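You operate a simulated robot arm through the tools that you are given. There is no shell and no other tool.

Carry out the task below with a simulated robot arm. There is one attempt and no reset: what you move stays moved.

JOB
Set the controls near the top of the probe bench. At the end: the low valve knob is turned to shut; the equal valve knob is turned to open; the high valve knob is turned to shut; the pump knob is turned to full; whatever was shut is shut again. Leave all else as you found it, and nothing knocked over.

Only the result counts: the job must be done as asked and must still hold three seconds after the hand-in. Knocking over, shifting, dropping, spilling or breaking anything else fails it.

ROBOT AND FRAMES
A 7-joint arm with a two-finger gripper, fixed in place. Base frame: the origin is at the foot of the arm, x ahead of it, y to its left, z up; the work surface is at about z = 0. Readings come in m, rad, newtons and seconds.
With the tool pointing down near the work surface it reaches from about 0.26 to 0.6 m from the base axis. Its first joint turns from -2.496 to 2.496 rad. Payload 1.08 kg.
Tool frame: the origin (TCP) lies between the finger pads and is the grasp point; the fingertips stand 0.016 m ahead of it; z points along the fingers, y is the line along which they close. Largest opening 0.088 m; the body of the gripper starts 0.058 m behind the TCP.
Orientation is that of the tool frame in the base frame, as [roll, pitch, yaw] about the fixed x, y, z axes, in that order (R = Rz(yaw) Ry(pitch) Rx(roll)). With the fingers straight down and closing along the base's y, the tool's x points along the base's -x, its y along +y and its z along -z.

CONTROLS
- The arm moves only by the tool play_rows. Its argument "rows" is a list of rows, each an object (a shift or turn left out is 0, a gripper value left out holds the last) with "hand": the opening, from 0 (shut) to 1 (fully open); "travel": the shift along the base's x, y, z in units of 30 mm (1.0 is 30 mm), a list of three; "angular": the turn, a rotation vector about the base's x, y, z in units of 8 degrees (1.0 is 8 degrees), a list of three. In form: [{"hand": hand, "travel": [tx, ty, tz], "angular": [wx, wy, wz]}, ...]. A call has 1 to 20 rows; each row shifts and turns the commanded pose from where the row before left it. A call with a number of a shift or a turn outside -1 to 1 is refused whole. Rows are played at 5 a second. More than 0.05 m and 0.15 rad between two rows, or a gripper value outside its range, and nothing of the call is played. A pose out of reach is approached as far as the arm can. The call stops where the force on the tool passes 40 N (or 10 N more than at its start, if that is more) or the arm is blocked; 0.2 s more then pass. The fingers move at their own pace and stop on an object; they squeeze with about 20 N. The grip force told is the motor's: it shows also when the fingers shut on nothing. Time passes only in rows, and 0.2 s behind the last, so rows that do not move let the fingers close. It gives the time, the measured TCP pose, the force on the tool (base axes), the opening and the grip force at its end, in the units of the frame above (readings bear some noise), with the torque about the TCP (base axes, N m) and any sound that the robot's microphone picked up, and new pictures: "show" is both (left out), scene, wrist or none.
- Cameras (640 x 400 px; columns grow to the right, rows downward): "scene" is fixed at [0.0283, 0.4985, 0.8037]; the picture's right is [-0.78, -0.62, 0.00], its down [-0.46, 0.58, -0.68] and it looks along [0.42, -0.53, -0.74] (base axes); focal length 316 px, centre (320, 200). "wrist" rides on the gripper at [0.082, -0.008, -0.092] in the tool frame; the picture's right is [0.10, 0.99, 0.00], its down [-0.70, 0.07, -0.71] and it looks along [-0.71, 0.07, 0.71] (tool axes); focal length 256 px, centre (320, 200). There is no depth. A picture from a camera that has moved, and an enlarged one, comes with that camera's place and axes in the base frame and with its lens. The place of the scene camera against the robot may be out by one fixed shift of up to 0.025 m in any direction.
- zoom(camera, box): a new picture of the part [left, top, right, bottom] of that camera's present view, enlarged. It takes no simulated time.
- job_done(): hands the job in; it is judged then, once.

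Nothing tells you positions but the pictures and the camera data. Unless the task says otherwise, let go and move clear before handing in.

The tools are called after "Request:" by a JSON object that holds its "op" and its "data". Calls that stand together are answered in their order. play_rows: Moves the arm, as the interface text tells. Its arguments: {"type":"object","properties":{"rows":{"type":"array","items":{"type":"object","properties":{"hand":{"type":"number"},"travel":{"type":"array","items":{"type":"number"}},"angular":{"type":"array","items":{"type":"number"}}}}},"show":{"type":"string","enum":["both","scene","wrist","none"]}},"required":["rows"]} The other tools are called the same way: zoom (camera, box) takes an enlarged picture of a part of a camera's view; job_done () hands the job in.

At the start:

```text
time_s: 0.0
position: [0.4519, 0.1729, 0.3843]
tcp_rot: [3.141, -0.001, 3.14]
ft_force: [0.4, 0.2, -0.3]
ft_torque: [0.02, 0.03, -0.01]
opening: 0.0878
finger_force: 0.1
```

scene: 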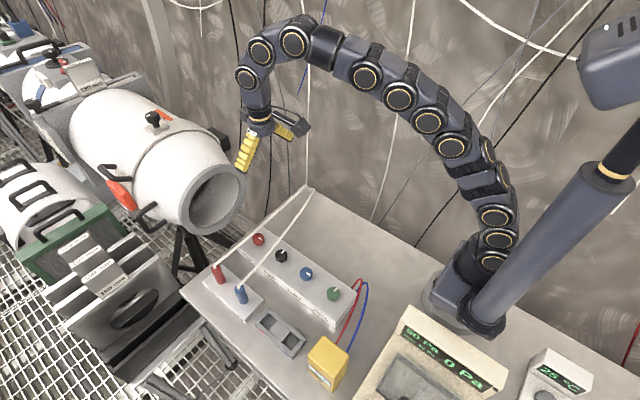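
wrist: 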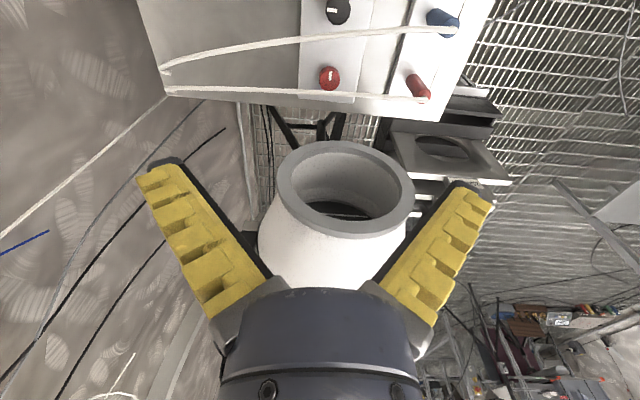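

I see a bench with a panel of four round knobs (red, black, blue, green), a small block with red and blue taps, and other boxes. I will zoom in to read labels before moving.

Request:
{"op": "zoom", "data": {"camera": "scene", "box": [190, 210, 370, 330]}}

Request:
{"op": "zoom", "data": {"camera": "scene", "box": [240, 220, 310, 270]}}

Request:
{"op": "zoom", "data": {"camera": "scene", "box": [290, 250, 360, 330]}}

Request:
{"op": "zoom", "data": {"camera": "scene", "box": [200, 250, 270, 320]}}

Request:
{"op": "zoom", "data": {"camera": "scene", "box": [240, 300, 360, 400]}}

Request:
{"op": "zoom", "data": {"camera": "wrist", "box": [280, 0, 500, 130]}}

Request:
{"op": "zoom", "data": {"camera": "scene", "box": [340, 290, 640, 400]}}

```text
3.33 times, centred on (280, 270) of scene
camera zoom: at [0.0283, 0.4985, 0.8037], right [-0.78, -0.62, 0.0], down [-0.46, 0.58, -0.68], along [0.42, -0.53, -0.74], focal length 1053 px, centre (453, -33)
```

zoom: 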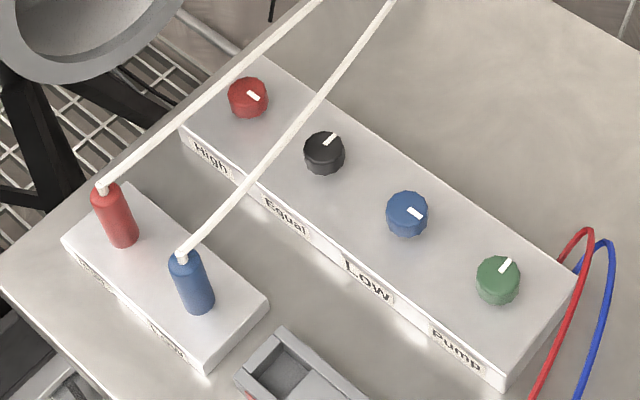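

```text
8.00 times, centred on (275, 245) of scene
camera zoom: at [0.0283, 0.4985, 0.8037], right [-0.78, -0.62, 0.0], down [-0.46, 0.58, -0.68], along [0.42, -0.53, -0.74], focal length 2526 px, centre (680, -160)
```

zoom: 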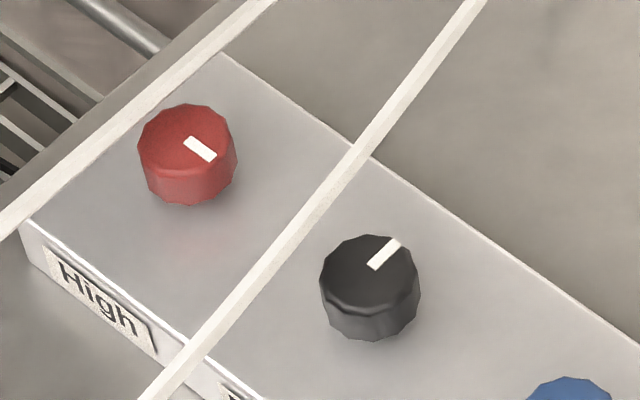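

```text
5.00 times, centred on (325, 290) of scene
camera zoom: at [0.0283, 0.4985, 0.8037], right [-0.78, -0.62, 0.0], down [-0.46, 0.58, -0.68], along [0.42, -0.53, -0.74], focal length 1579 px, centre (295, -250)
```

zoom: 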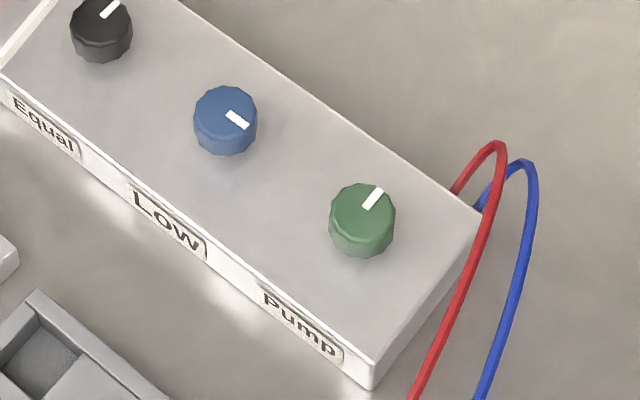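

```text
5.71 times, centred on (235, 285) of scene
camera zoom: at [0.0283, 0.4985, 0.8037], right [-0.78, -0.62, 0.0], down [-0.46, 0.58, -0.68], along [0.42, -0.53, -0.74], focal length 1805 px, centre (806, -286)
```

zoom: 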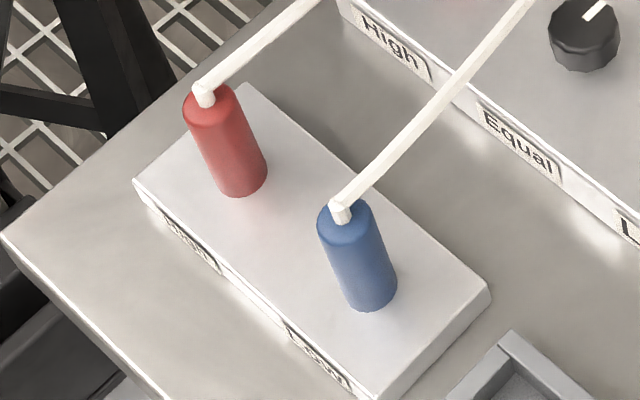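

```text
4.00 times, centred on (300, 350) of scene
camera zoom: at [0.0283, 0.4985, 0.8037], right [-0.78, -0.62, 0.0], down [-0.46, 0.58, -0.68], along [0.42, -0.53, -0.74], focal length 1263 px, centre (400, -400)
```

zoom: 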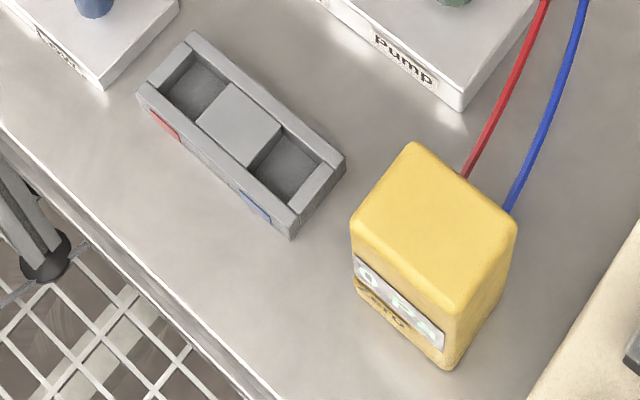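

```text
2.91 times, centred on (390, 65) of wrist
camera zoom: at [0.3692, 0.1643, 0.4756], right [-0.1, 0.99, 0.0], down [0.7, 0.07, 0.71], along [0.71, 0.07, -0.71], focal length 745 px, centre (116, 593)
```

zoom: 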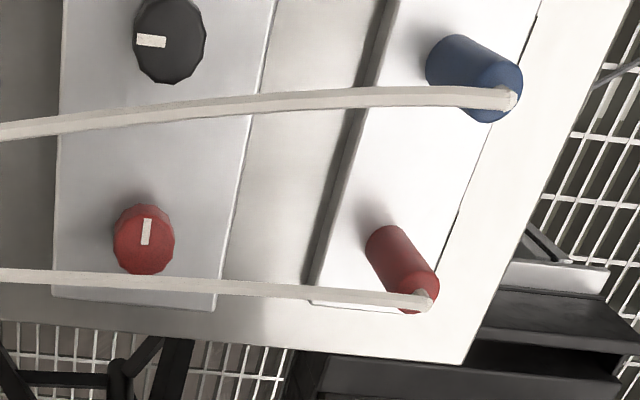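

```text
2.13 times, centred on (490, 345) of scene
camera zoom: at [0.0283, 0.4985, 0.8037], right [-0.78, -0.62, 0.0], down [-0.46, 0.58, -0.68], along [0.42, -0.53, -0.74], focal length 674 px, centre (-43, -109)
```

zoom: 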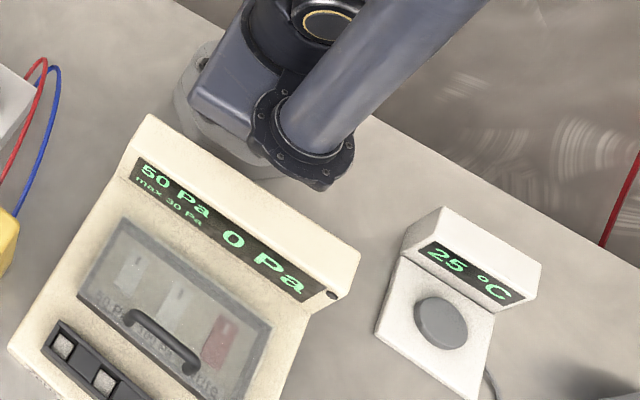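

The panel's four knobs lie in a row roughly at y≈0.19, with High (red), Equal (black), Low (blue) and Pump (green) running from far to near. Two white hoses pass over the panel near z≈0.09. I'll move the wrist camera closer to look for scale marks before touching anything.

Request:
{"op": "play_rows", "data": {"rows": [{"hand": 1, "travel": [-0.8, 0.1, -0.7]}, {"travel": [-0.8, 0.1, -0.7]}, {"travel": [-0.8, 0.1, -0.7]}, {"travel": [-0.8, 0, -0.7]}, {"travel": [0, 0, 0]}], "show": "both"}}

```text
time_s: 1.2
position: [0.3563, 0.1824, 0.3002]
tcp_rot: [3.141, 0.0, 3.141]
ft_force: [0.3, 0.4, 0.0]
ft_torque: [-0.04, 0.01, -0.01]
opening: 0.0881
finger_force: 0.2
camera wrist: at [0.2733, 0.1739, 0.3919], right [-0.1, 0.99, 0.0], down [0.7, 0.07, 0.71], along [0.71, 0.07, -0.7], focal length 256 px, centre (320, 200)
```

scene: 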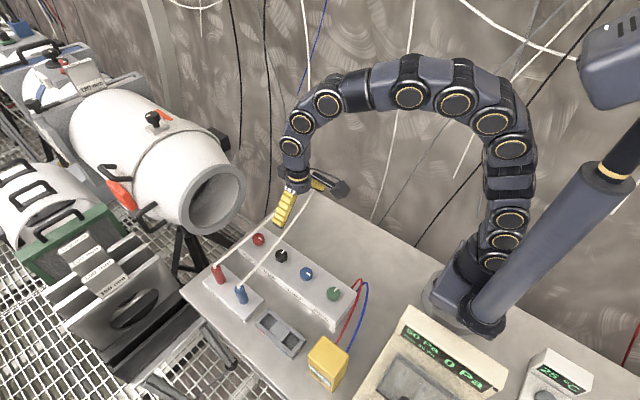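
wrist: 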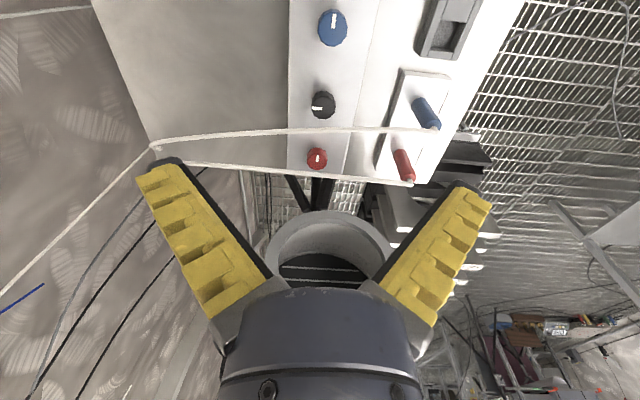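

Request:
{"op": "zoom", "data": {"camera": "wrist", "box": [270, 80, 430, 190]}}

Request:
{"op": "zoom", "data": {"camera": "wrist", "box": [270, 0, 400, 80]}}

Request:
{"op": "zoom", "data": {"camera": "wrist", "box": [130, 100, 330, 220]}}

Request:
{"op": "zoom", "data": {"camera": "scene", "box": [200, 180, 360, 280]}}

```text
3.64 times, centred on (350, 135) of wrist
camera zoom: at [0.2733, 0.1739, 0.3919], right [-0.1, 0.99, 0.0], down [0.7, 0.07, 0.71], along [0.71, 0.07, -0.7], focal length 931 px, centre (211, 436)
```

zoom: 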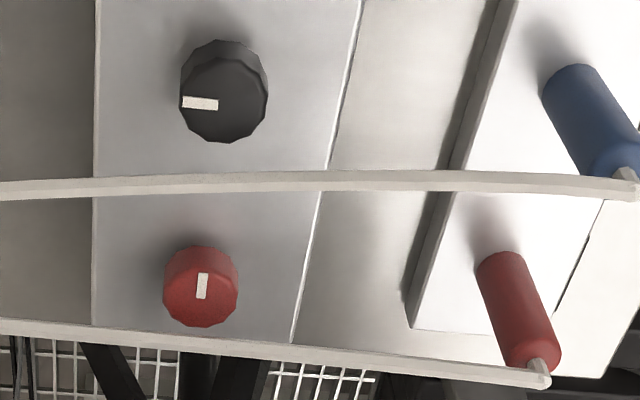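

```text
4.92 times, centred on (335, 40) of wrist
camera zoom: at [0.2733, 0.1739, 0.3919], right [-0.1, 0.99, 0.0], down [0.7, 0.07, 0.71], along [0.71, 0.07, -0.7], focal length 1260 px, centre (246, 988)
```

zoom: 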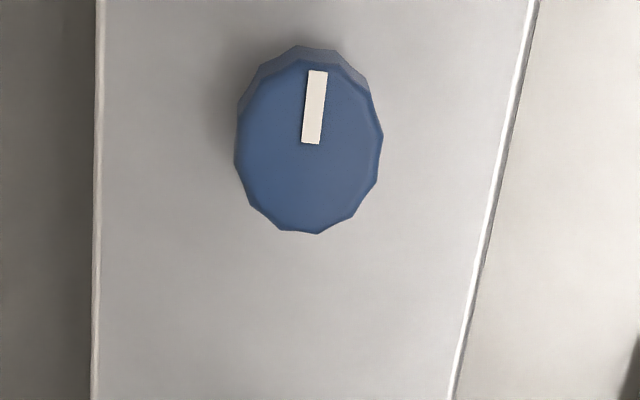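

```text
3.20 times, centred on (230, 160) of wrist
camera zoom: at [0.2733, 0.1739, 0.3919], right [-0.1, 0.99, 0.0], down [0.7, 0.07, 0.71], along [0.71, 0.07, -0.7], focal length 819 px, centre (608, 328)
```

zoom: 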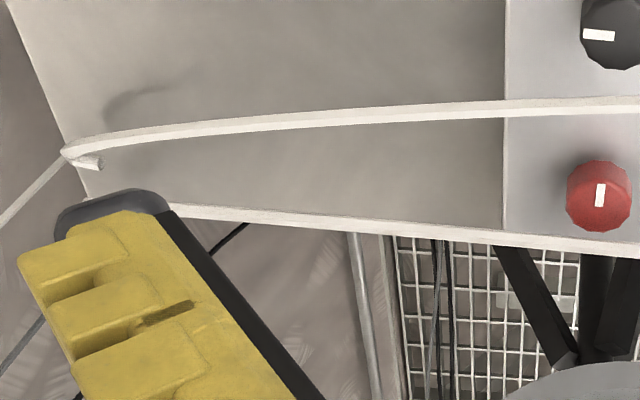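

```text
4.00 times, centred on (280, 230) of scene
camera zoom: at [0.0283, 0.4985, 0.8037], right [-0.78, -0.62, 0.0], down [-0.46, 0.58, -0.68], along [0.42, -0.53, -0.74], focal length 1263 px, centre (480, 80)
```

zoom: 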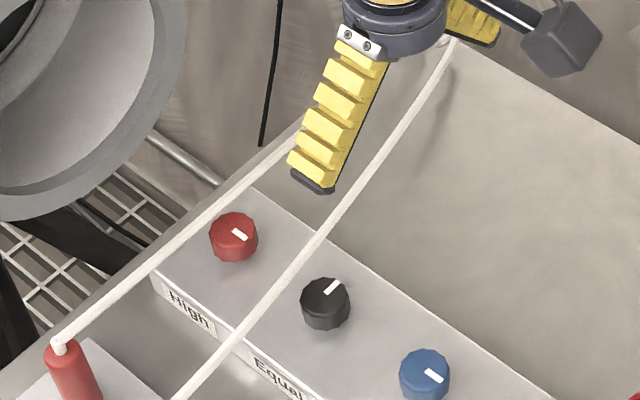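

No scale marks are visible on the panel, and High and Low point toward the base (−x) while Equal and Pump point toward the wall (−y). I'll look at the displays and the rest of the bench for a legend.

Request:
{"op": "zoom", "data": {"camera": "scene", "box": [350, 320, 480, 400]}}

Request:
{"op": "zoom", "data": {"camera": "scene", "box": [395, 305, 495, 365]}}

Request:
{"op": "zoom", "data": {"camera": "scene", "box": [300, 330, 360, 400]}}

Request:
{"op": "zoom", "data": {"camera": "scene", "box": [60, 200, 180, 300]}}

Request:
{"op": "zoom", "data": {"camera": "scene", "box": [510, 340, 600, 400]}}

Request:
{"op": "zoom", "data": {"camera": "scene", "box": [250, 300, 310, 360]}}

Request:
{"op": "zoom", "data": {"camera": "scene", "box": [0, 0, 200, 130]}}

Request:
{"op": "zoom", "data": {"camera": "scene", "box": [225, 255, 300, 300]}}

```text
4.92 times, centred on (415, 360) of scene
camera zoom: at [0.0283, 0.4985, 0.8037], right [-0.78, -0.62, 0.0], down [-0.46, 0.58, -0.68], along [0.42, -0.53, -0.74], focal length 1555 px, centre (-148, -588)
```

zoom: 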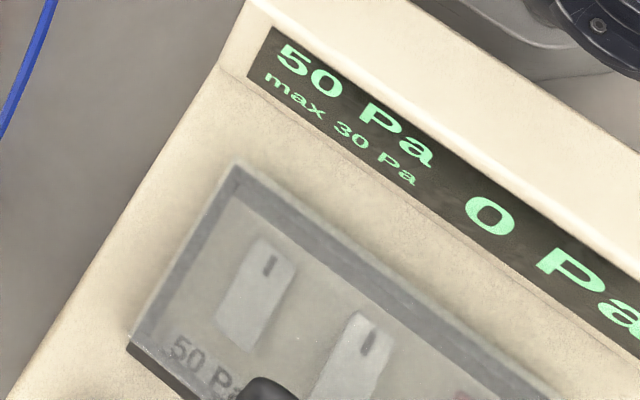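

```text
6.40 times, centred on (445, 335) of scene
camera zoom: at [0.0283, 0.4985, 0.8037], right [-0.78, -0.62, 0.0], down [-0.46, 0.58, -0.68], along [0.42, -0.53, -0.74], focal length 2021 px, centre (-480, -664)
```

zoom: 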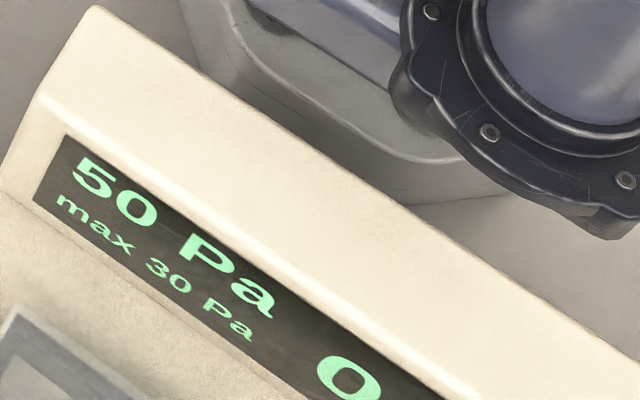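

```text
5.71 times, centred on (330, 365) of scene
camera zoom: at [0.0283, 0.4985, 0.8037], right [-0.78, -0.62, 0.0], down [-0.46, 0.58, -0.68], along [0.42, -0.53, -0.74], focal length 1805 px, centre (263, -743)
```

zoom: 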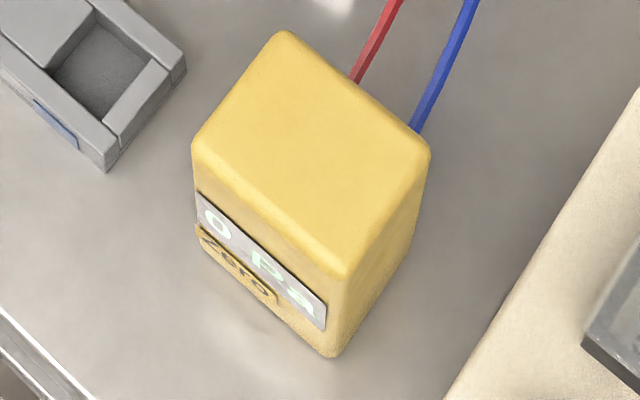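

```text
4.00 times, centred on (120, 250) of scene
camera zoom: at [0.0283, 0.4985, 0.8037], right [-0.78, -0.62, 0.0], down [-0.46, 0.58, -0.68], along [0.42, -0.53, -0.74], focal length 1263 px, centre (1120, 0)
```

zoom: 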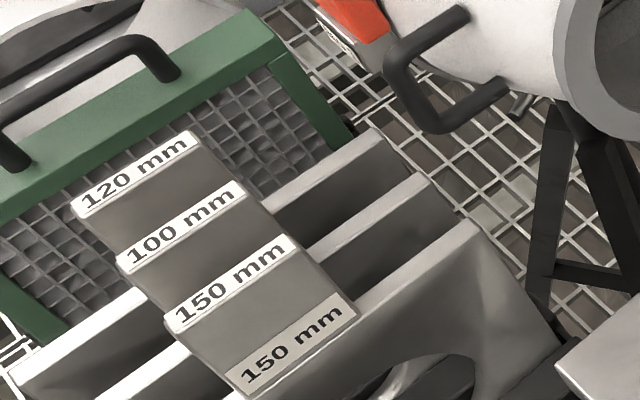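

```text
6.67 times, centred on (555, 370) of scene
camera zoom: at [0.0283, 0.4985, 0.8037], right [-0.78, -0.62, 0.0], down [-0.46, 0.58, -0.68], along [0.42, -0.53, -0.74], focal length 2105 px, centre (-1247, -933)
```

zoom: 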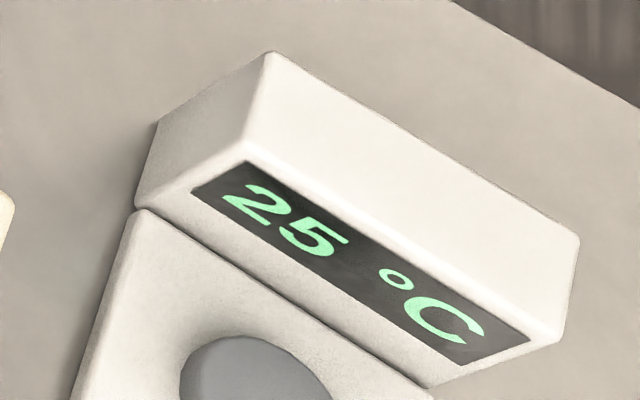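

```text
6.67 times, centred on (280, 330) of scene
camera zoom: at [0.0283, 0.4985, 0.8037], right [-0.78, -0.62, 0.0], down [-0.46, 0.58, -0.68], along [0.42, -0.53, -0.74], focal length 2105 px, centre (587, -667)
```

zoom: 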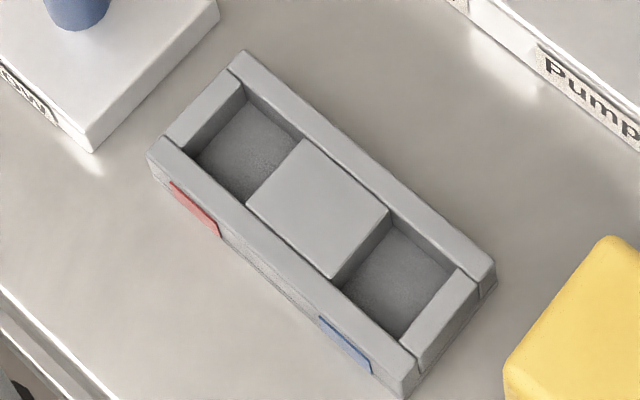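

```text
3.08 times, centred on (100, 65) of scene
camera zoom: at [0.0283, 0.4985, 0.8037], right [-0.78, -0.62, 0.0], down [-0.46, 0.58, -0.68], along [0.42, -0.53, -0.74], focal length 972 px, centre (997, 615)
```

zoom: 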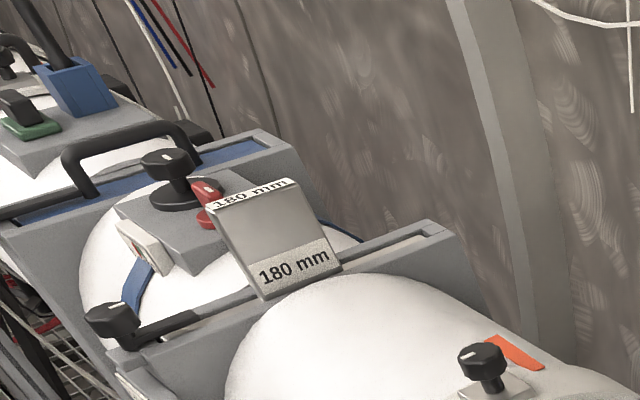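

```text
8.53 times, centred on (262, 278) of scene
camera zoom: at [0.0283, 0.4985, 0.8037], right [-0.78, -0.62, 0.0], down [-0.46, 0.58, -0.68], along [0.42, -0.53, -0.74], focal length 2695 px, centre (811, -461)
```

zoom: 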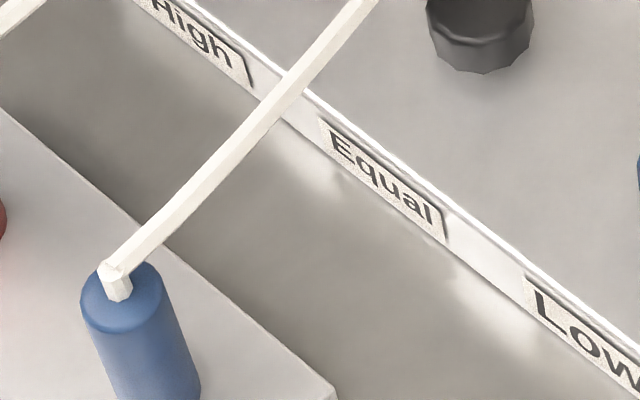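

The displays show 0 Pa and there are no open/shut marks, so I take pointer-away (12 o'clock seen from the label side) as shut/off and pointer-right as open. I place the knob tops at z≈0.06, with x≈0.518 for High, 0.428 for Equal, 0.338 for Low and 0.248 for Pump, all at y≈0.195. Next I move above Low for a closer look.

Request:
{"op": "play_rows", "data": {"rows": [{"hand": 0.7, "travel": [-0.1, 0.07, -0.95]}, {"travel": [-0.1, 0.07, -0.95]}, {"travel": [-0.1, 0.07, -0.95]}, {"travel": [-0.1, 0.07, -0.95]}, {"travel": [-0.1, 0.07, -0.95]}, {"travel": [-0.1, 0.07, -0.6]}, {"travel": [0, 0, 0]}], "show": "both"}}

```text
time_s: 2.8
position: [0.337, 0.1939, 0.138]
tcp_rot: [3.141, 0.0, 3.141]
ft_force: [-0.4, -0.2, 0.2]
ft_torque: [-0.05, 0.02, -0.04]
opening: 0.0654
finger_force: 2.8
camera wrist: at [0.2548, 0.1857, 0.2304], right [-0.1, 0.99, 0.0], down [0.7, 0.07, 0.71], along [0.71, 0.07, -0.71], focal length 256 px, centre (320, 200)
```

scene: 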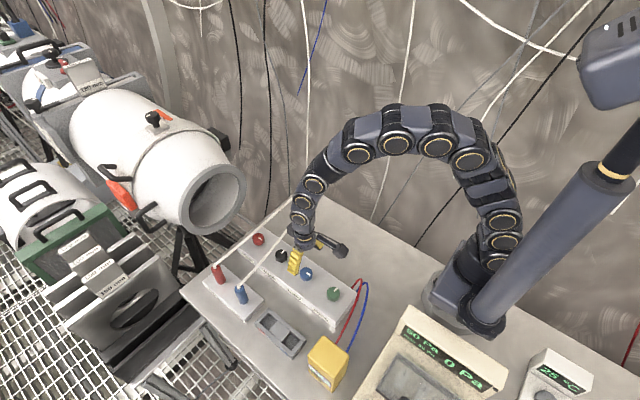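
wrist: 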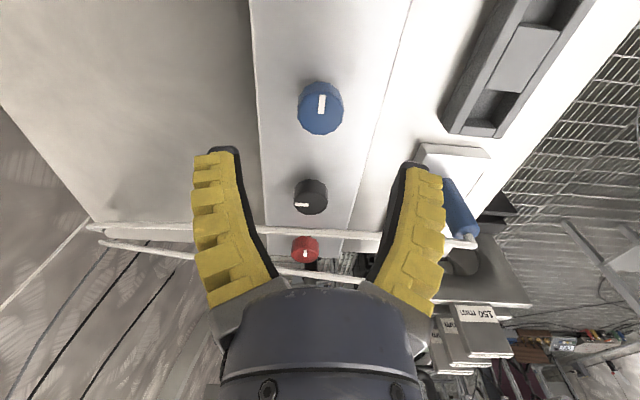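

I'm above the Low knob and can see the two hoses beyond it. I'll zoom in for accurate measurements.

Request:
{"op": "zoom", "data": {"camera": "wrist", "box": [240, 160, 400, 290]}}

Request:
{"op": "zoom", "data": {"camera": "wrist", "box": [260, 60, 400, 150]}}

Request:
{"op": "zoom", "data": {"camera": "scene", "box": [250, 200, 370, 300]}}

```text
3.08 times, centred on (320, 225) of wrist
camera zoom: at [0.2548, 0.1857, 0.2304], right [-0.1, 0.99, 0.0], down [0.7, 0.07, 0.71], along [0.71, 0.07, -0.71], focal length 788 px, centre (320, 123)
```

zoom: 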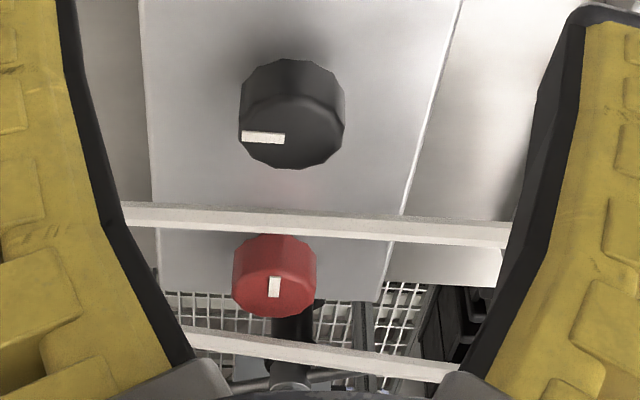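

```text
4.44 times, centred on (330, 105) of wrist
camera zoom: at [0.2548, 0.1857, 0.2304], right [-0.1, 0.99, 0.0], down [0.7, 0.07, 0.71], along [0.71, 0.07, -0.71], focal length 1138 px, centre (276, 622)
```

zoom: 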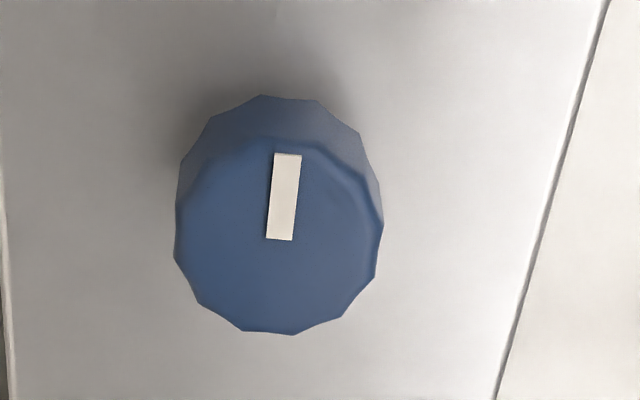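

```text
4.00 times, centred on (310, 250) of scene
camera zoom: at [0.0283, 0.4985, 0.8037], right [-0.78, -0.62, 0.0], down [-0.46, 0.58, -0.68], along [0.42, -0.53, -0.74], focal length 1263 px, centre (360, 0)
```

zoom: 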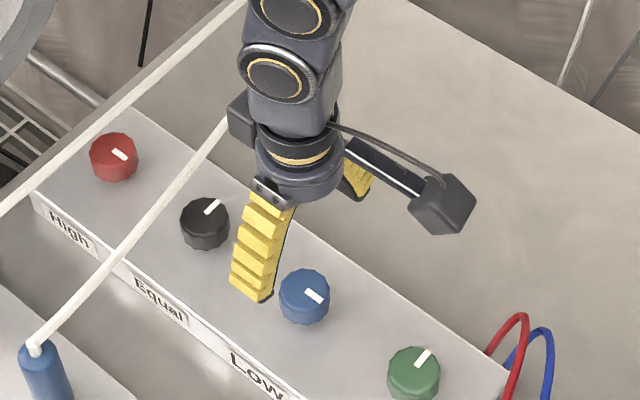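

Low is at about (0.338, 0.1945) with its top near z=0.06 and the panel at z≈0.045. I'll turn the gripper −45° about vertical so one grasp gives me a full 90° turn, then check alignment.

Request:
{"op": "play_rows", "data": {"rows": [{"hand": 0.65, "angular": [0, 0, -0.9375]}, {"angular": [0, 0, -0.9375]}, {"angular": [0, 0, -0.9375]}, {"angular": [0, 0, -0.9375]}, {"angular": [0, 0, -0.9375]}, {"angular": [0, 0, -0.9375]}, {"travel": [0, 0, -0.6]}, {"travel": [0, 0, -0.5]}, {"travel": [0, 0, 0]}], "show": "both"}}

```text
time_s: 4.8
position: [0.3368, 0.1946, 0.1061]
tcp_rot: [-3.14, 0.0, 2.357]
ft_force: [0.1, 0.1, -0.5]
ft_torque: [-0.02, 0.0, -0.02]
opening: 0.0612
finger_force: 2.7
camera wrist: at [0.2731, 0.2461, 0.198], right [0.63, 0.78, 0.0], down [0.55, -0.45, 0.71], along [0.55, -0.45, -0.71], focal length 256 px, centre (320, 200)
```

scene: 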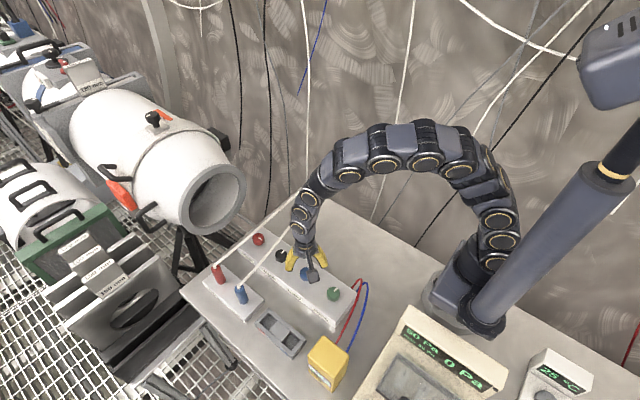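
wrist: 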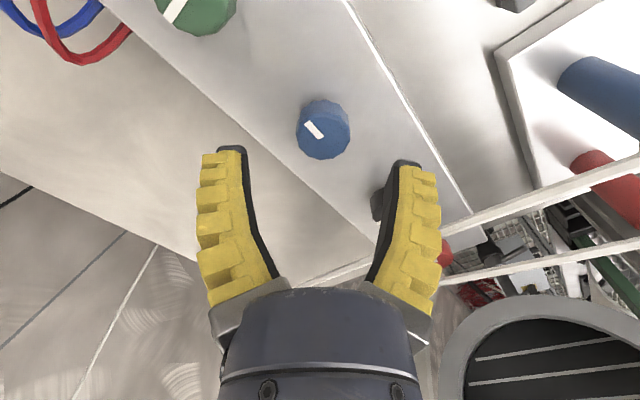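

The fingers straddle the Low knob and alignment looks right. I'll lower to about z=0.066 and close on it.

Request:
{"op": "play_rows", "data": {"rows": [{"travel": [0.03, 0.01, -0.65]}, {"travel": [0, 0, -0.68]}, {"travel": [0, 0, 0]}, {"hand": 0.2}, {"hand": 0.2}, {"hand": 0.2}], "show": "both"}}

```text
time_s: 6.2
position: [0.3399, 0.1954, 0.0673]
tcp_rot: [3.136, 0.002, 2.358]
ft_force: [10.2, 6.6, 6.0]
ft_torque: [-0.17, -0.26, 0.06]
opening: 0.0264
finger_force: 21.2
camera wrist: at [0.2746, 0.2468, 0.1591], right [0.63, 0.78, 0.0], down [0.54, -0.45, 0.71], along [0.55, -0.45, -0.7], focal length 256 px, centre (320, 200)
```

scene: 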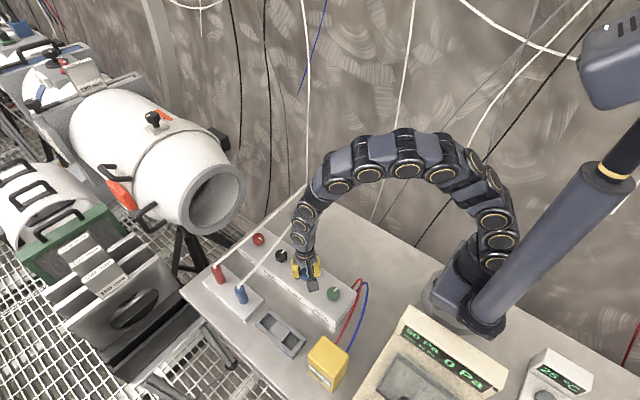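
wrist: 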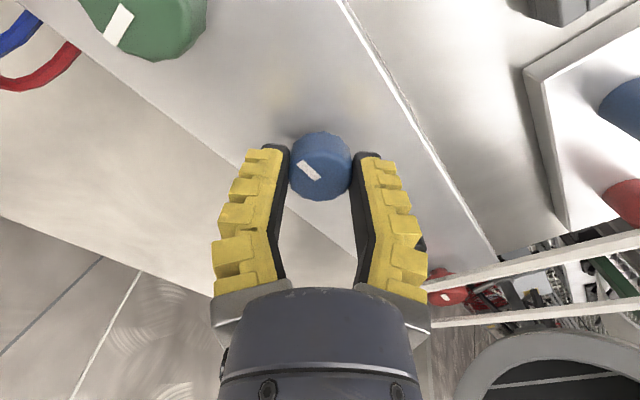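

The grip closed on the knob with a small side force, so I'm slightly off-centre. I'll check the contact.

Request:
{"op": "zoom", "data": {"camera": "wrist", "box": [240, 110, 400, 220]}}

Request:
{"op": "zoom", "data": {"camera": "scene", "box": [270, 230, 350, 300]}}

```text
3.64 times, centred on (320, 165) of wrist
camera zoom: at [0.2746, 0.2468, 0.1591], right [0.63, 0.78, 0.0], down [0.54, -0.45, 0.71], along [0.55, -0.45, -0.7], focal length 931 px, centre (320, 327)
```

zoom: 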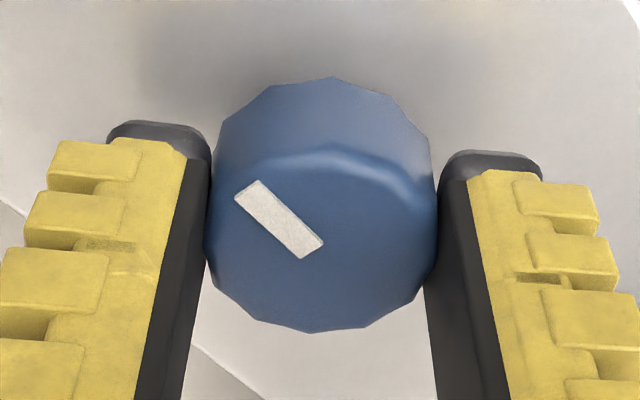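

```text
5.71 times, centred on (310, 265) of scene
camera zoom: at [0.0283, 0.4985, 0.8037], right [-0.78, -0.62, 0.0], down [-0.46, 0.58, -0.68], along [0.42, -0.53, -0.74], focal length 1805 px, centre (377, -171)
```

zoom: 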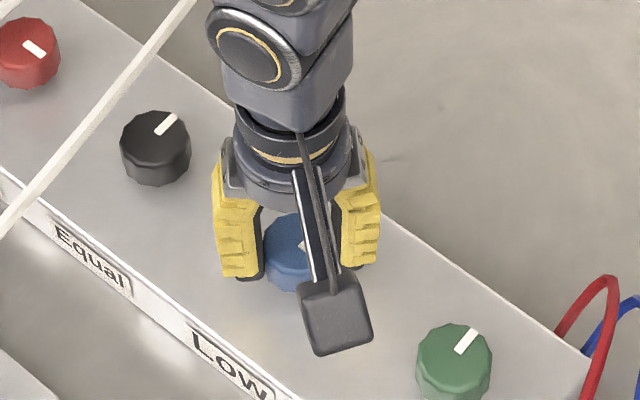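

The knob is held squarely between the pads. I'll turn it counter-clockwise (pointer from −x towards −y) by 45° first and check that it follows.

Request:
{"op": "play_rows", "data": {"rows": [{"angular": [0, 0, 0.9]}, {"angular": [0, 0, 0.9]}, {"angular": [0, 0, 0.9]}, {"angular": [0, 0, 0.9]}, {"angular": [0, 0, 0.9]}, {"angular": [0, 0, 0.9]}], "show": "both"}}

```text
time_s: 7.6
position: [0.3391, 0.1945, 0.0668]
tcp_rot: [3.141, 0.003, 3.113]
ft_force: [17.4, 3.6, 14.5]
ft_torque: [0.04, -0.12, 0.01]
opening: 0.0264
finger_force: 21.7
camera wrist: at [0.2563, 0.1885, 0.1584], right [-0.07, 1.0, 0.0], down [0.7, 0.05, 0.71], along [0.71, 0.05, -0.7], focal length 256 px, centre (320, 200)
```

scene: 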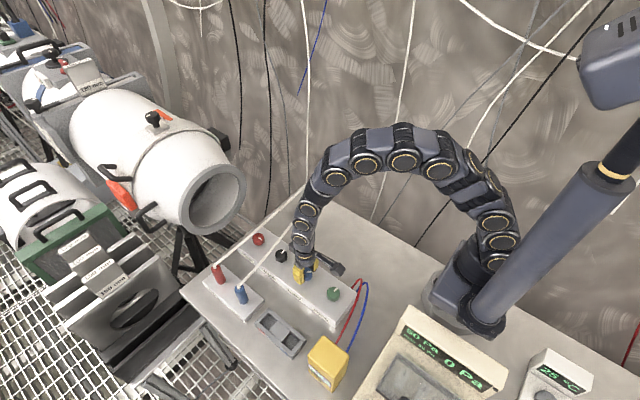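
wrist: 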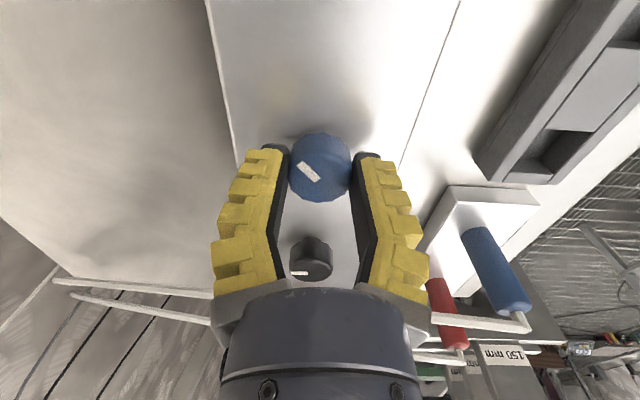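

The knob follows the gripper. I'll continue turning until it reaches −y or a stop.

Request:
{"op": "play_rows", "data": {"rows": [{"angular": [0, 0, 0.9]}, {"angular": [0, 0, 0.9]}, {"angular": [0, 0, 0.9]}, {"angular": [0, 0, 0.9]}, {"angular": [0, 0, 0.9]}, {"angular": [0, 0, 0.9]}], "show": "both"}}

```text
time_s: 9.0
position: [0.3387, 0.1946, 0.0662]
tcp_rot: [-3.14, 0.001, -2.417]
ft_force: [23.2, -9.9, 6.4]
ft_torque: [0.2, -0.55, -0.01]
opening: 0.0267
finger_force: 22.0
camera wrist: at [0.2827, 0.1335, 0.1584], right [-0.74, 0.68, 0.0], down [0.48, 0.52, 0.71], along [0.48, 0.52, -0.71], focal length 256 px, centre (320, 200)
```

scene: 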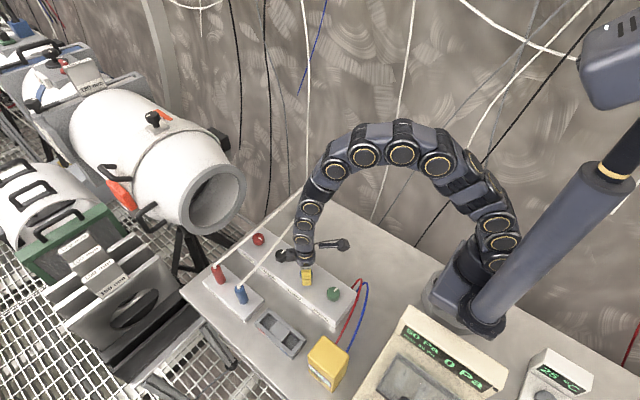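
wrist: 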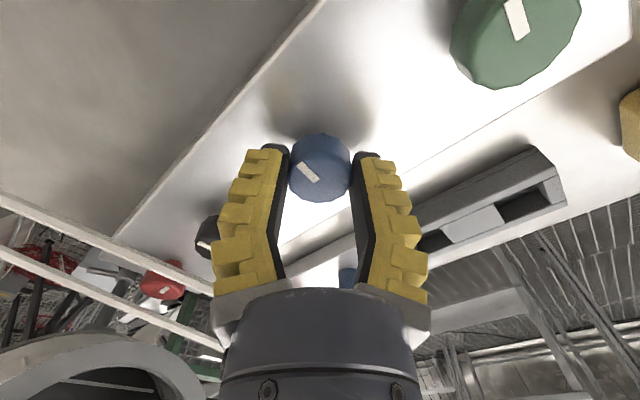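

The knob has turned about 86° so far. I'll add the last few degrees and watch for a stop.

Request:
{"op": "play_rows", "data": {"rows": [{"angular": [0, 0, 0.25]}, {"angular": [0, 0, 0.25]}, {"angular": [0, 0, 0]}], "show": "wrist"}}

Request:
{"op": "zoom", "data": {"camera": "wrist", "box": [240, 110, 400, 220]}}

```text
time_s: 9.8
position: [0.3401, 0.1932, 0.0664]
tcp_rot: [-3.141, -0.001, -2.348]
ft_force: [24.0, -16.0, 5.8]
ft_torque: [0.1, -0.5, -0.01]
opening: 0.0267
finger_force: 21.7
camera wrist: at [0.287, 0.1299, 0.1585], right [-0.78, 0.62, 0.0], down [0.44, 0.55, 0.71], along [0.44, 0.55, -0.71], focal length 256 px, centre (320, 200)
```

wrist: 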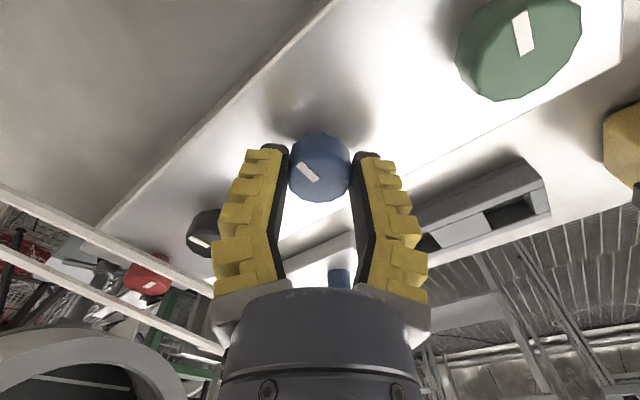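

```text
3.64 times, centred on (320, 165) of wrist
camera zoom: at [0.287, 0.1299, 0.1585], right [-0.78, 0.62, 0.0], down [0.44, 0.55, 0.71], along [0.44, 0.55, -0.71], focal length 931 px, centre (320, 327)
```

zoom: 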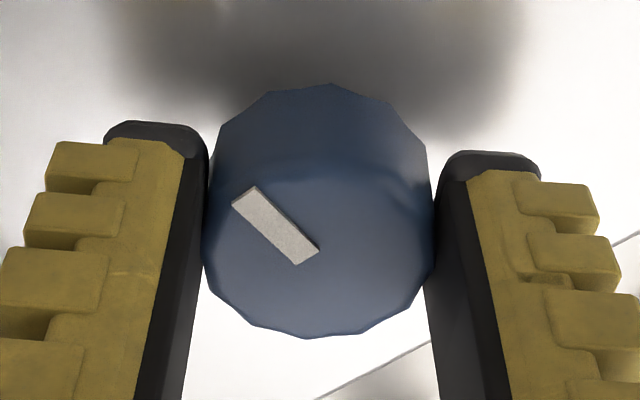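

The Low pointer has now turned about 90° without slip or a felt stop. I'll probe a further 6° gently to find out whether there is an end stop.

Request:
{"op": "play_rows", "data": {"rows": [{"angular": [0, 0, 0.25]}, {"angular": [0, 0, 0.25]}, {"angular": [0, 0, 0.25]}, {"angular": [0, 0, 0]}], "show": "wrist"}}

Request:
{"op": "zoom", "data": {"camera": "wrist", "box": [240, 110, 400, 220]}}

```text
time_s: 10.8
position: [0.3388, 0.1942, 0.0653]
tcp_rot: [-3.14, -0.004, -2.248]
ft_force: [18.0, -27.0, 8.7]
ft_torque: [-0.26, -0.24, -0.2]
opening: 0.0278
finger_force: 22.0
camera wrist: at [0.2932, 0.1244, 0.1583], right [-0.84, 0.54, 0.0], down [0.38, 0.59, 0.71], along [0.38, 0.59, -0.71], focal length 256 px, centre (320, 200)
```

wrist: 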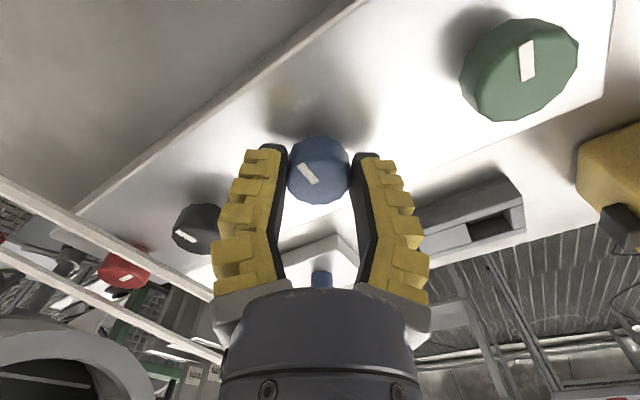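

```text
3.64 times, centred on (320, 165) of wrist
camera zoom: at [0.2932, 0.1244, 0.1583], right [-0.84, 0.54, 0.0], down [0.38, 0.59, 0.71], along [0.38, 0.59, -0.71], focal length 931 px, centre (320, 327)
```

zoom: 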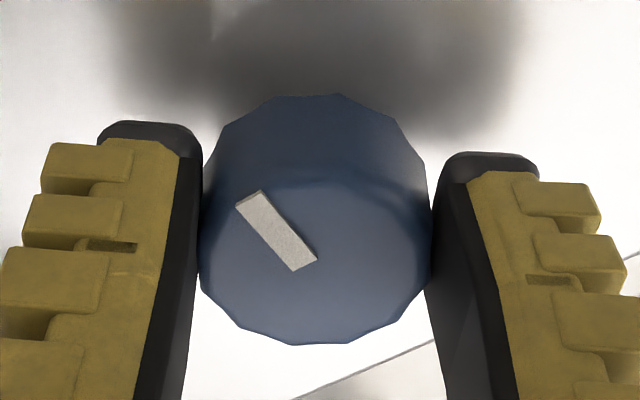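

A torque of about −0.2 N·m and slight slip show a stop where the Low pointer reaches −y, the same end position where Equal and Pump now sit. That fits −y being shut/off. I'll release, lift and check.

Request:
{"op": "play_rows", "data": {"rows": [{"hand": 0.65}, {"hand": 0.65}, {"travel": [0, 0, 0.7]}, {"travel": [0, 0, 0.8]}, {"travel": [0, 0, 0.8]}, {"angular": [0, 0, -0.9]}, {"angular": [0, 0, -0.9]}, {"angular": [0, 0, -0.9]}, {"angular": [0, 0, -0.9]}, {"angular": [0, 0, -0.9]}, {"angular": [0, 0, -0.9]}, {"angular": [0, 0, -0.9]}], "show": "both"}}

Request:
{"op": "zoom", "data": {"camera": "scene", "box": [250, 220, 370, 320]}}

Request:
{"op": "zoom", "data": {"camera": "wrist", "box": [240, 60, 400, 290]}}

```text
time_s: 13.4
position: [0.3368, 0.1945, 0.1344]
tcp_rot: [-3.141, 0.0, -3.128]
ft_force: [-0.4, -0.1, -0.4]
ft_torque: [0.03, -0.02, 0.0]
opening: 0.0613
finger_force: 2.5
camera wrist: at [0.2563, 0.1849, 0.2269], right [-0.12, 0.99, 0.0], down [0.7, 0.08, 0.71], along [0.7, 0.08, -0.71], focal length 256 px, centre (320, 200)
```

scene: 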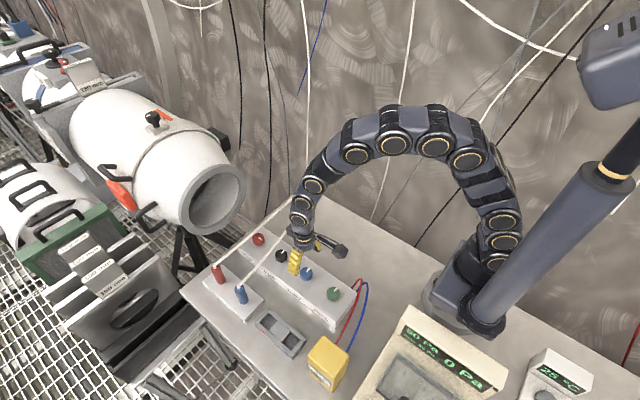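
wrist: 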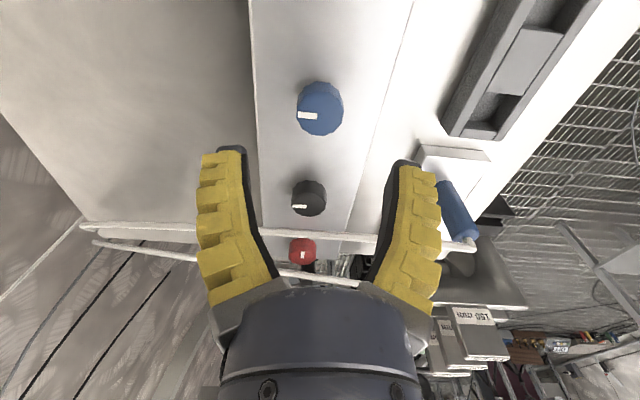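

```text
4.00 times, centred on (310, 270) of scene
camera zoom: at [0.0283, 0.4985, 0.8037], right [-0.78, -0.62, 0.0], down [-0.46, 0.58, -0.68], along [0.42, -0.53, -0.74], focal length 1263 px, centre (360, -80)
```

zoom: 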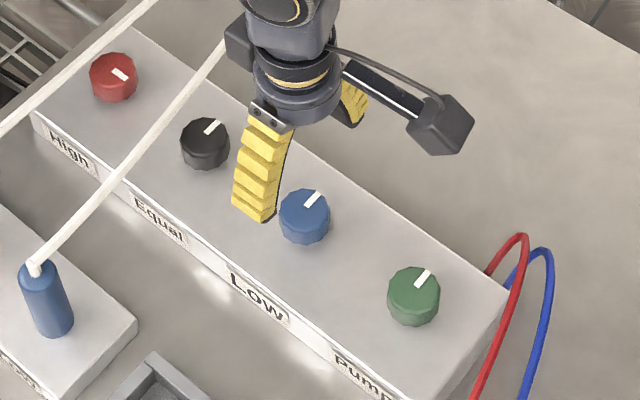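

```text
1.74 times, centred on (320, 175) of wrist
camera zoom: at [0.2563, 0.1849, 0.2269], right [-0.12, 0.99, 0.0], down [0.7, 0.08, 0.71], along [0.7, 0.08, -0.71], focal length 445 px, centre (320, 244)
```

zoom: 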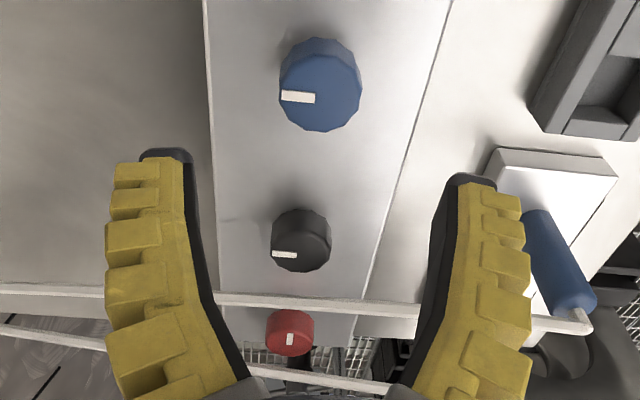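

Low now points to −y like Equal and Pump did, so it's at its shut stop. Next is Equal at about (0.429, 0.1945), with a hose passing close by at x≈0.452, z≈0.077. I'll lean the tool 12° toward the base and ratchet with small strokes.

Request:
{"op": "play_rows", "data": {"rows": [{"travel": [0.98, 0.01, 0]}, {"travel": [0.98, 0.01, 0]}, {"travel": [0.98, 0, 0]}, {"angular": [0, -0.75, 0]}, {"angular": [0, -0.75, 0]}, {"angular": [0, 0, 0.6], "hand": 0.5}, {"angular": [0, 0, 0.55]}, {"travel": [0, 0, -0.5]}, {"travel": [0, 0, 0]}], "show": "both"}}

Request:
{"op": "zoom", "data": {"camera": "wrist", "box": [220, 80, 440, 290]}}

Request:
{"op": "zoom", "data": {"camera": "scene", "box": [230, 210, 330, 280]}}

```text
time_s: 15.4
position: [0.4285, 0.1964, 0.1196]
tcp_rot: [-3.139, 0.208, -2.963]
ft_force: [-0.1, -0.7, 0.3]
ft_torque: [0.01, 0.01, 0.02]
opening: 0.0488
finger_force: 3.3
camera wrist: at [0.3305, 0.1696, 0.1931], right [-0.27, 0.96, -0.03], down [0.52, 0.17, 0.84], along [0.81, 0.22, -0.54], focal length 256 px, centre (320, 200)
```

scene: 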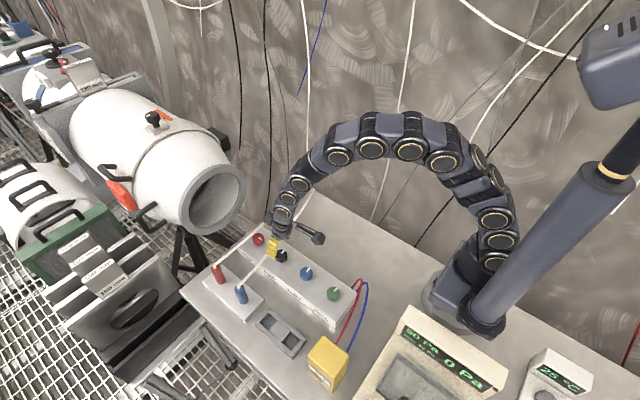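
wrist: 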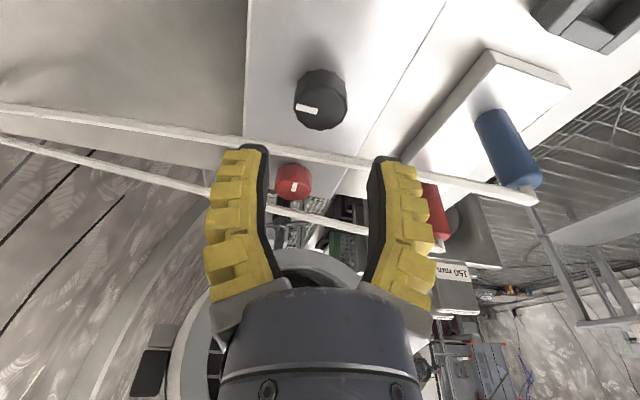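

```text
1.90 times, centred on (330, 185) of wrist
camera zoom: at [0.3305, 0.1696, 0.1931], right [-0.27, 0.96, -0.03], down [0.52, 0.17, 0.84], along [0.81, 0.22, -0.54], focal length 488 px, centre (301, 229)
```

zoom: 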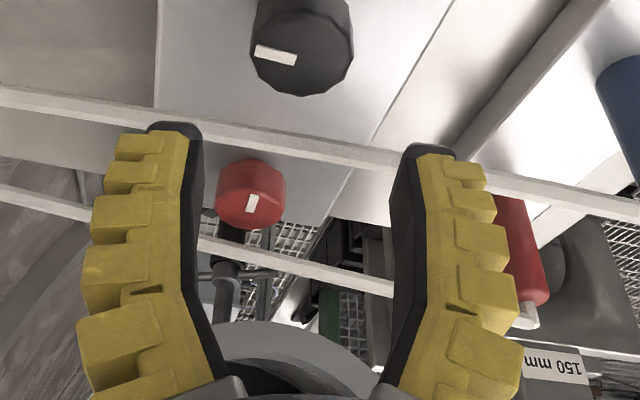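

```text
5.71 times, centred on (280, 245) of scene
camera zoom: at [0.0283, 0.4985, 0.8037], right [-0.78, -0.62, 0.0], down [-0.46, 0.58, -0.68], along [0.42, -0.53, -0.74], focal length 1805 px, centre (549, -57)
```

zoom: 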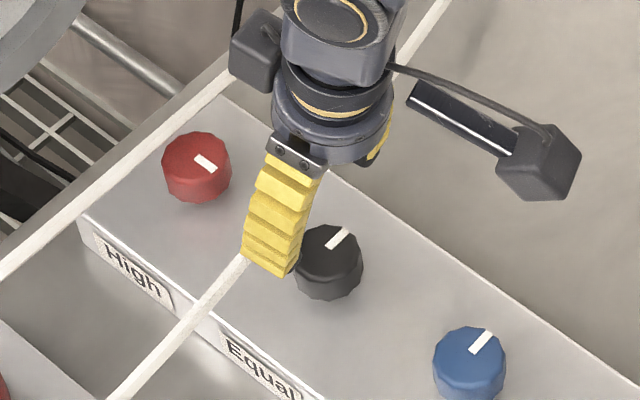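

Everything lines up: the knob centre is (0.429, 0.195) and the hose is clear at x≈0.4525. I'll lower and grip.

Request:
{"op": "play_rows", "data": {"rows": [{"travel": [0.03, 0, -0.88]}, {"travel": [0, 0, -0.86]}, {"travel": [0, 0, 0]}, {"hand": 0.2}, {"hand": 0.2}, {"hand": 0.2}], "show": "both"}}

Request:
{"op": "zoom", "data": {"camera": "wrist", "box": [220, 80, 440, 290]}}

Request:
{"op": "zoom", "data": {"camera": "scene", "box": [230, 210, 330, 280]}}

```text
time_s: 16.8
position: [0.4277, 0.194, 0.0678]
tcp_rot: [-3.137, 0.207, -2.963]
ft_force: [-6.6, -10.9, 14.0]
ft_torque: [-0.15, 0.07, -0.07]
opening: 0.0272
finger_force: 22.2
camera wrist: at [0.3314, 0.1691, 0.141], right [-0.27, 0.96, -0.03], down [0.52, 0.17, 0.84], along [0.81, 0.22, -0.54], focal length 256 px, centre (320, 200)
```

scene: 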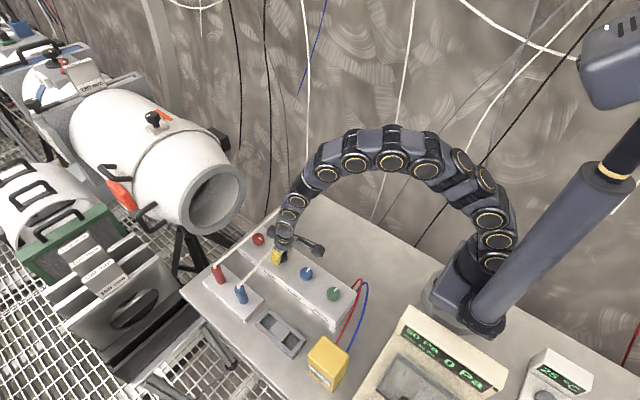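
wrist: 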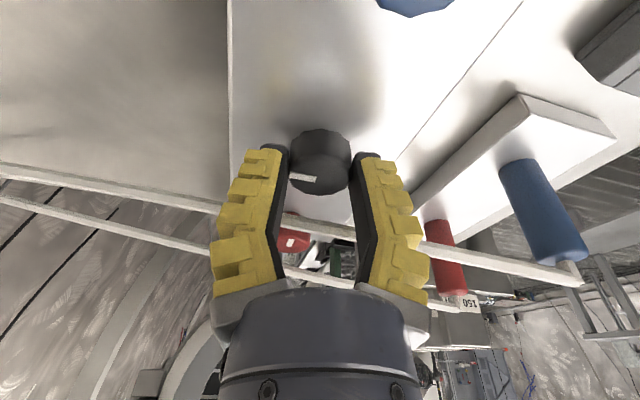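

```text
1.90 times, centred on (330, 185) of wrist
camera zoom: at [0.3314, 0.1691, 0.141], right [-0.27, 0.96, -0.03], down [0.52, 0.17, 0.84], along [0.81, 0.22, -0.54], focal length 488 px, centre (301, 229)
```

zoom: 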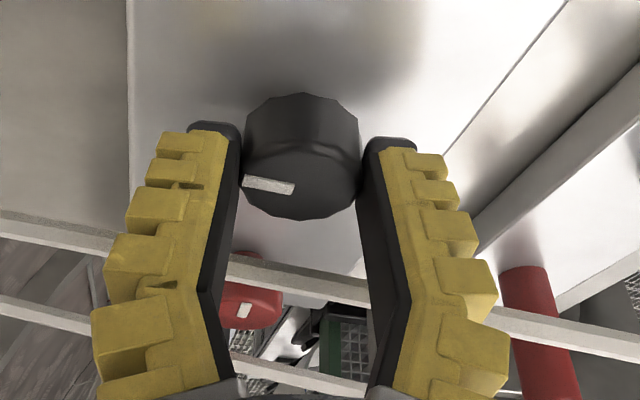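

```text
5.71 times, centred on (280, 245) of scene
camera zoom: at [0.0283, 0.4985, 0.8037], right [-0.78, -0.62, 0.0], down [-0.46, 0.58, -0.68], along [0.42, -0.53, -0.74], focal length 1805 px, centre (549, -57)
```

zoom: 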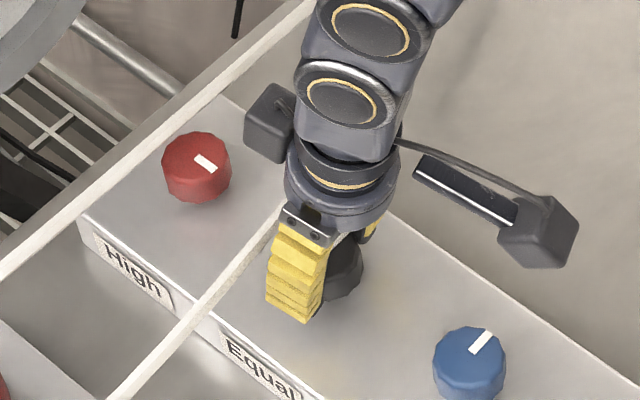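

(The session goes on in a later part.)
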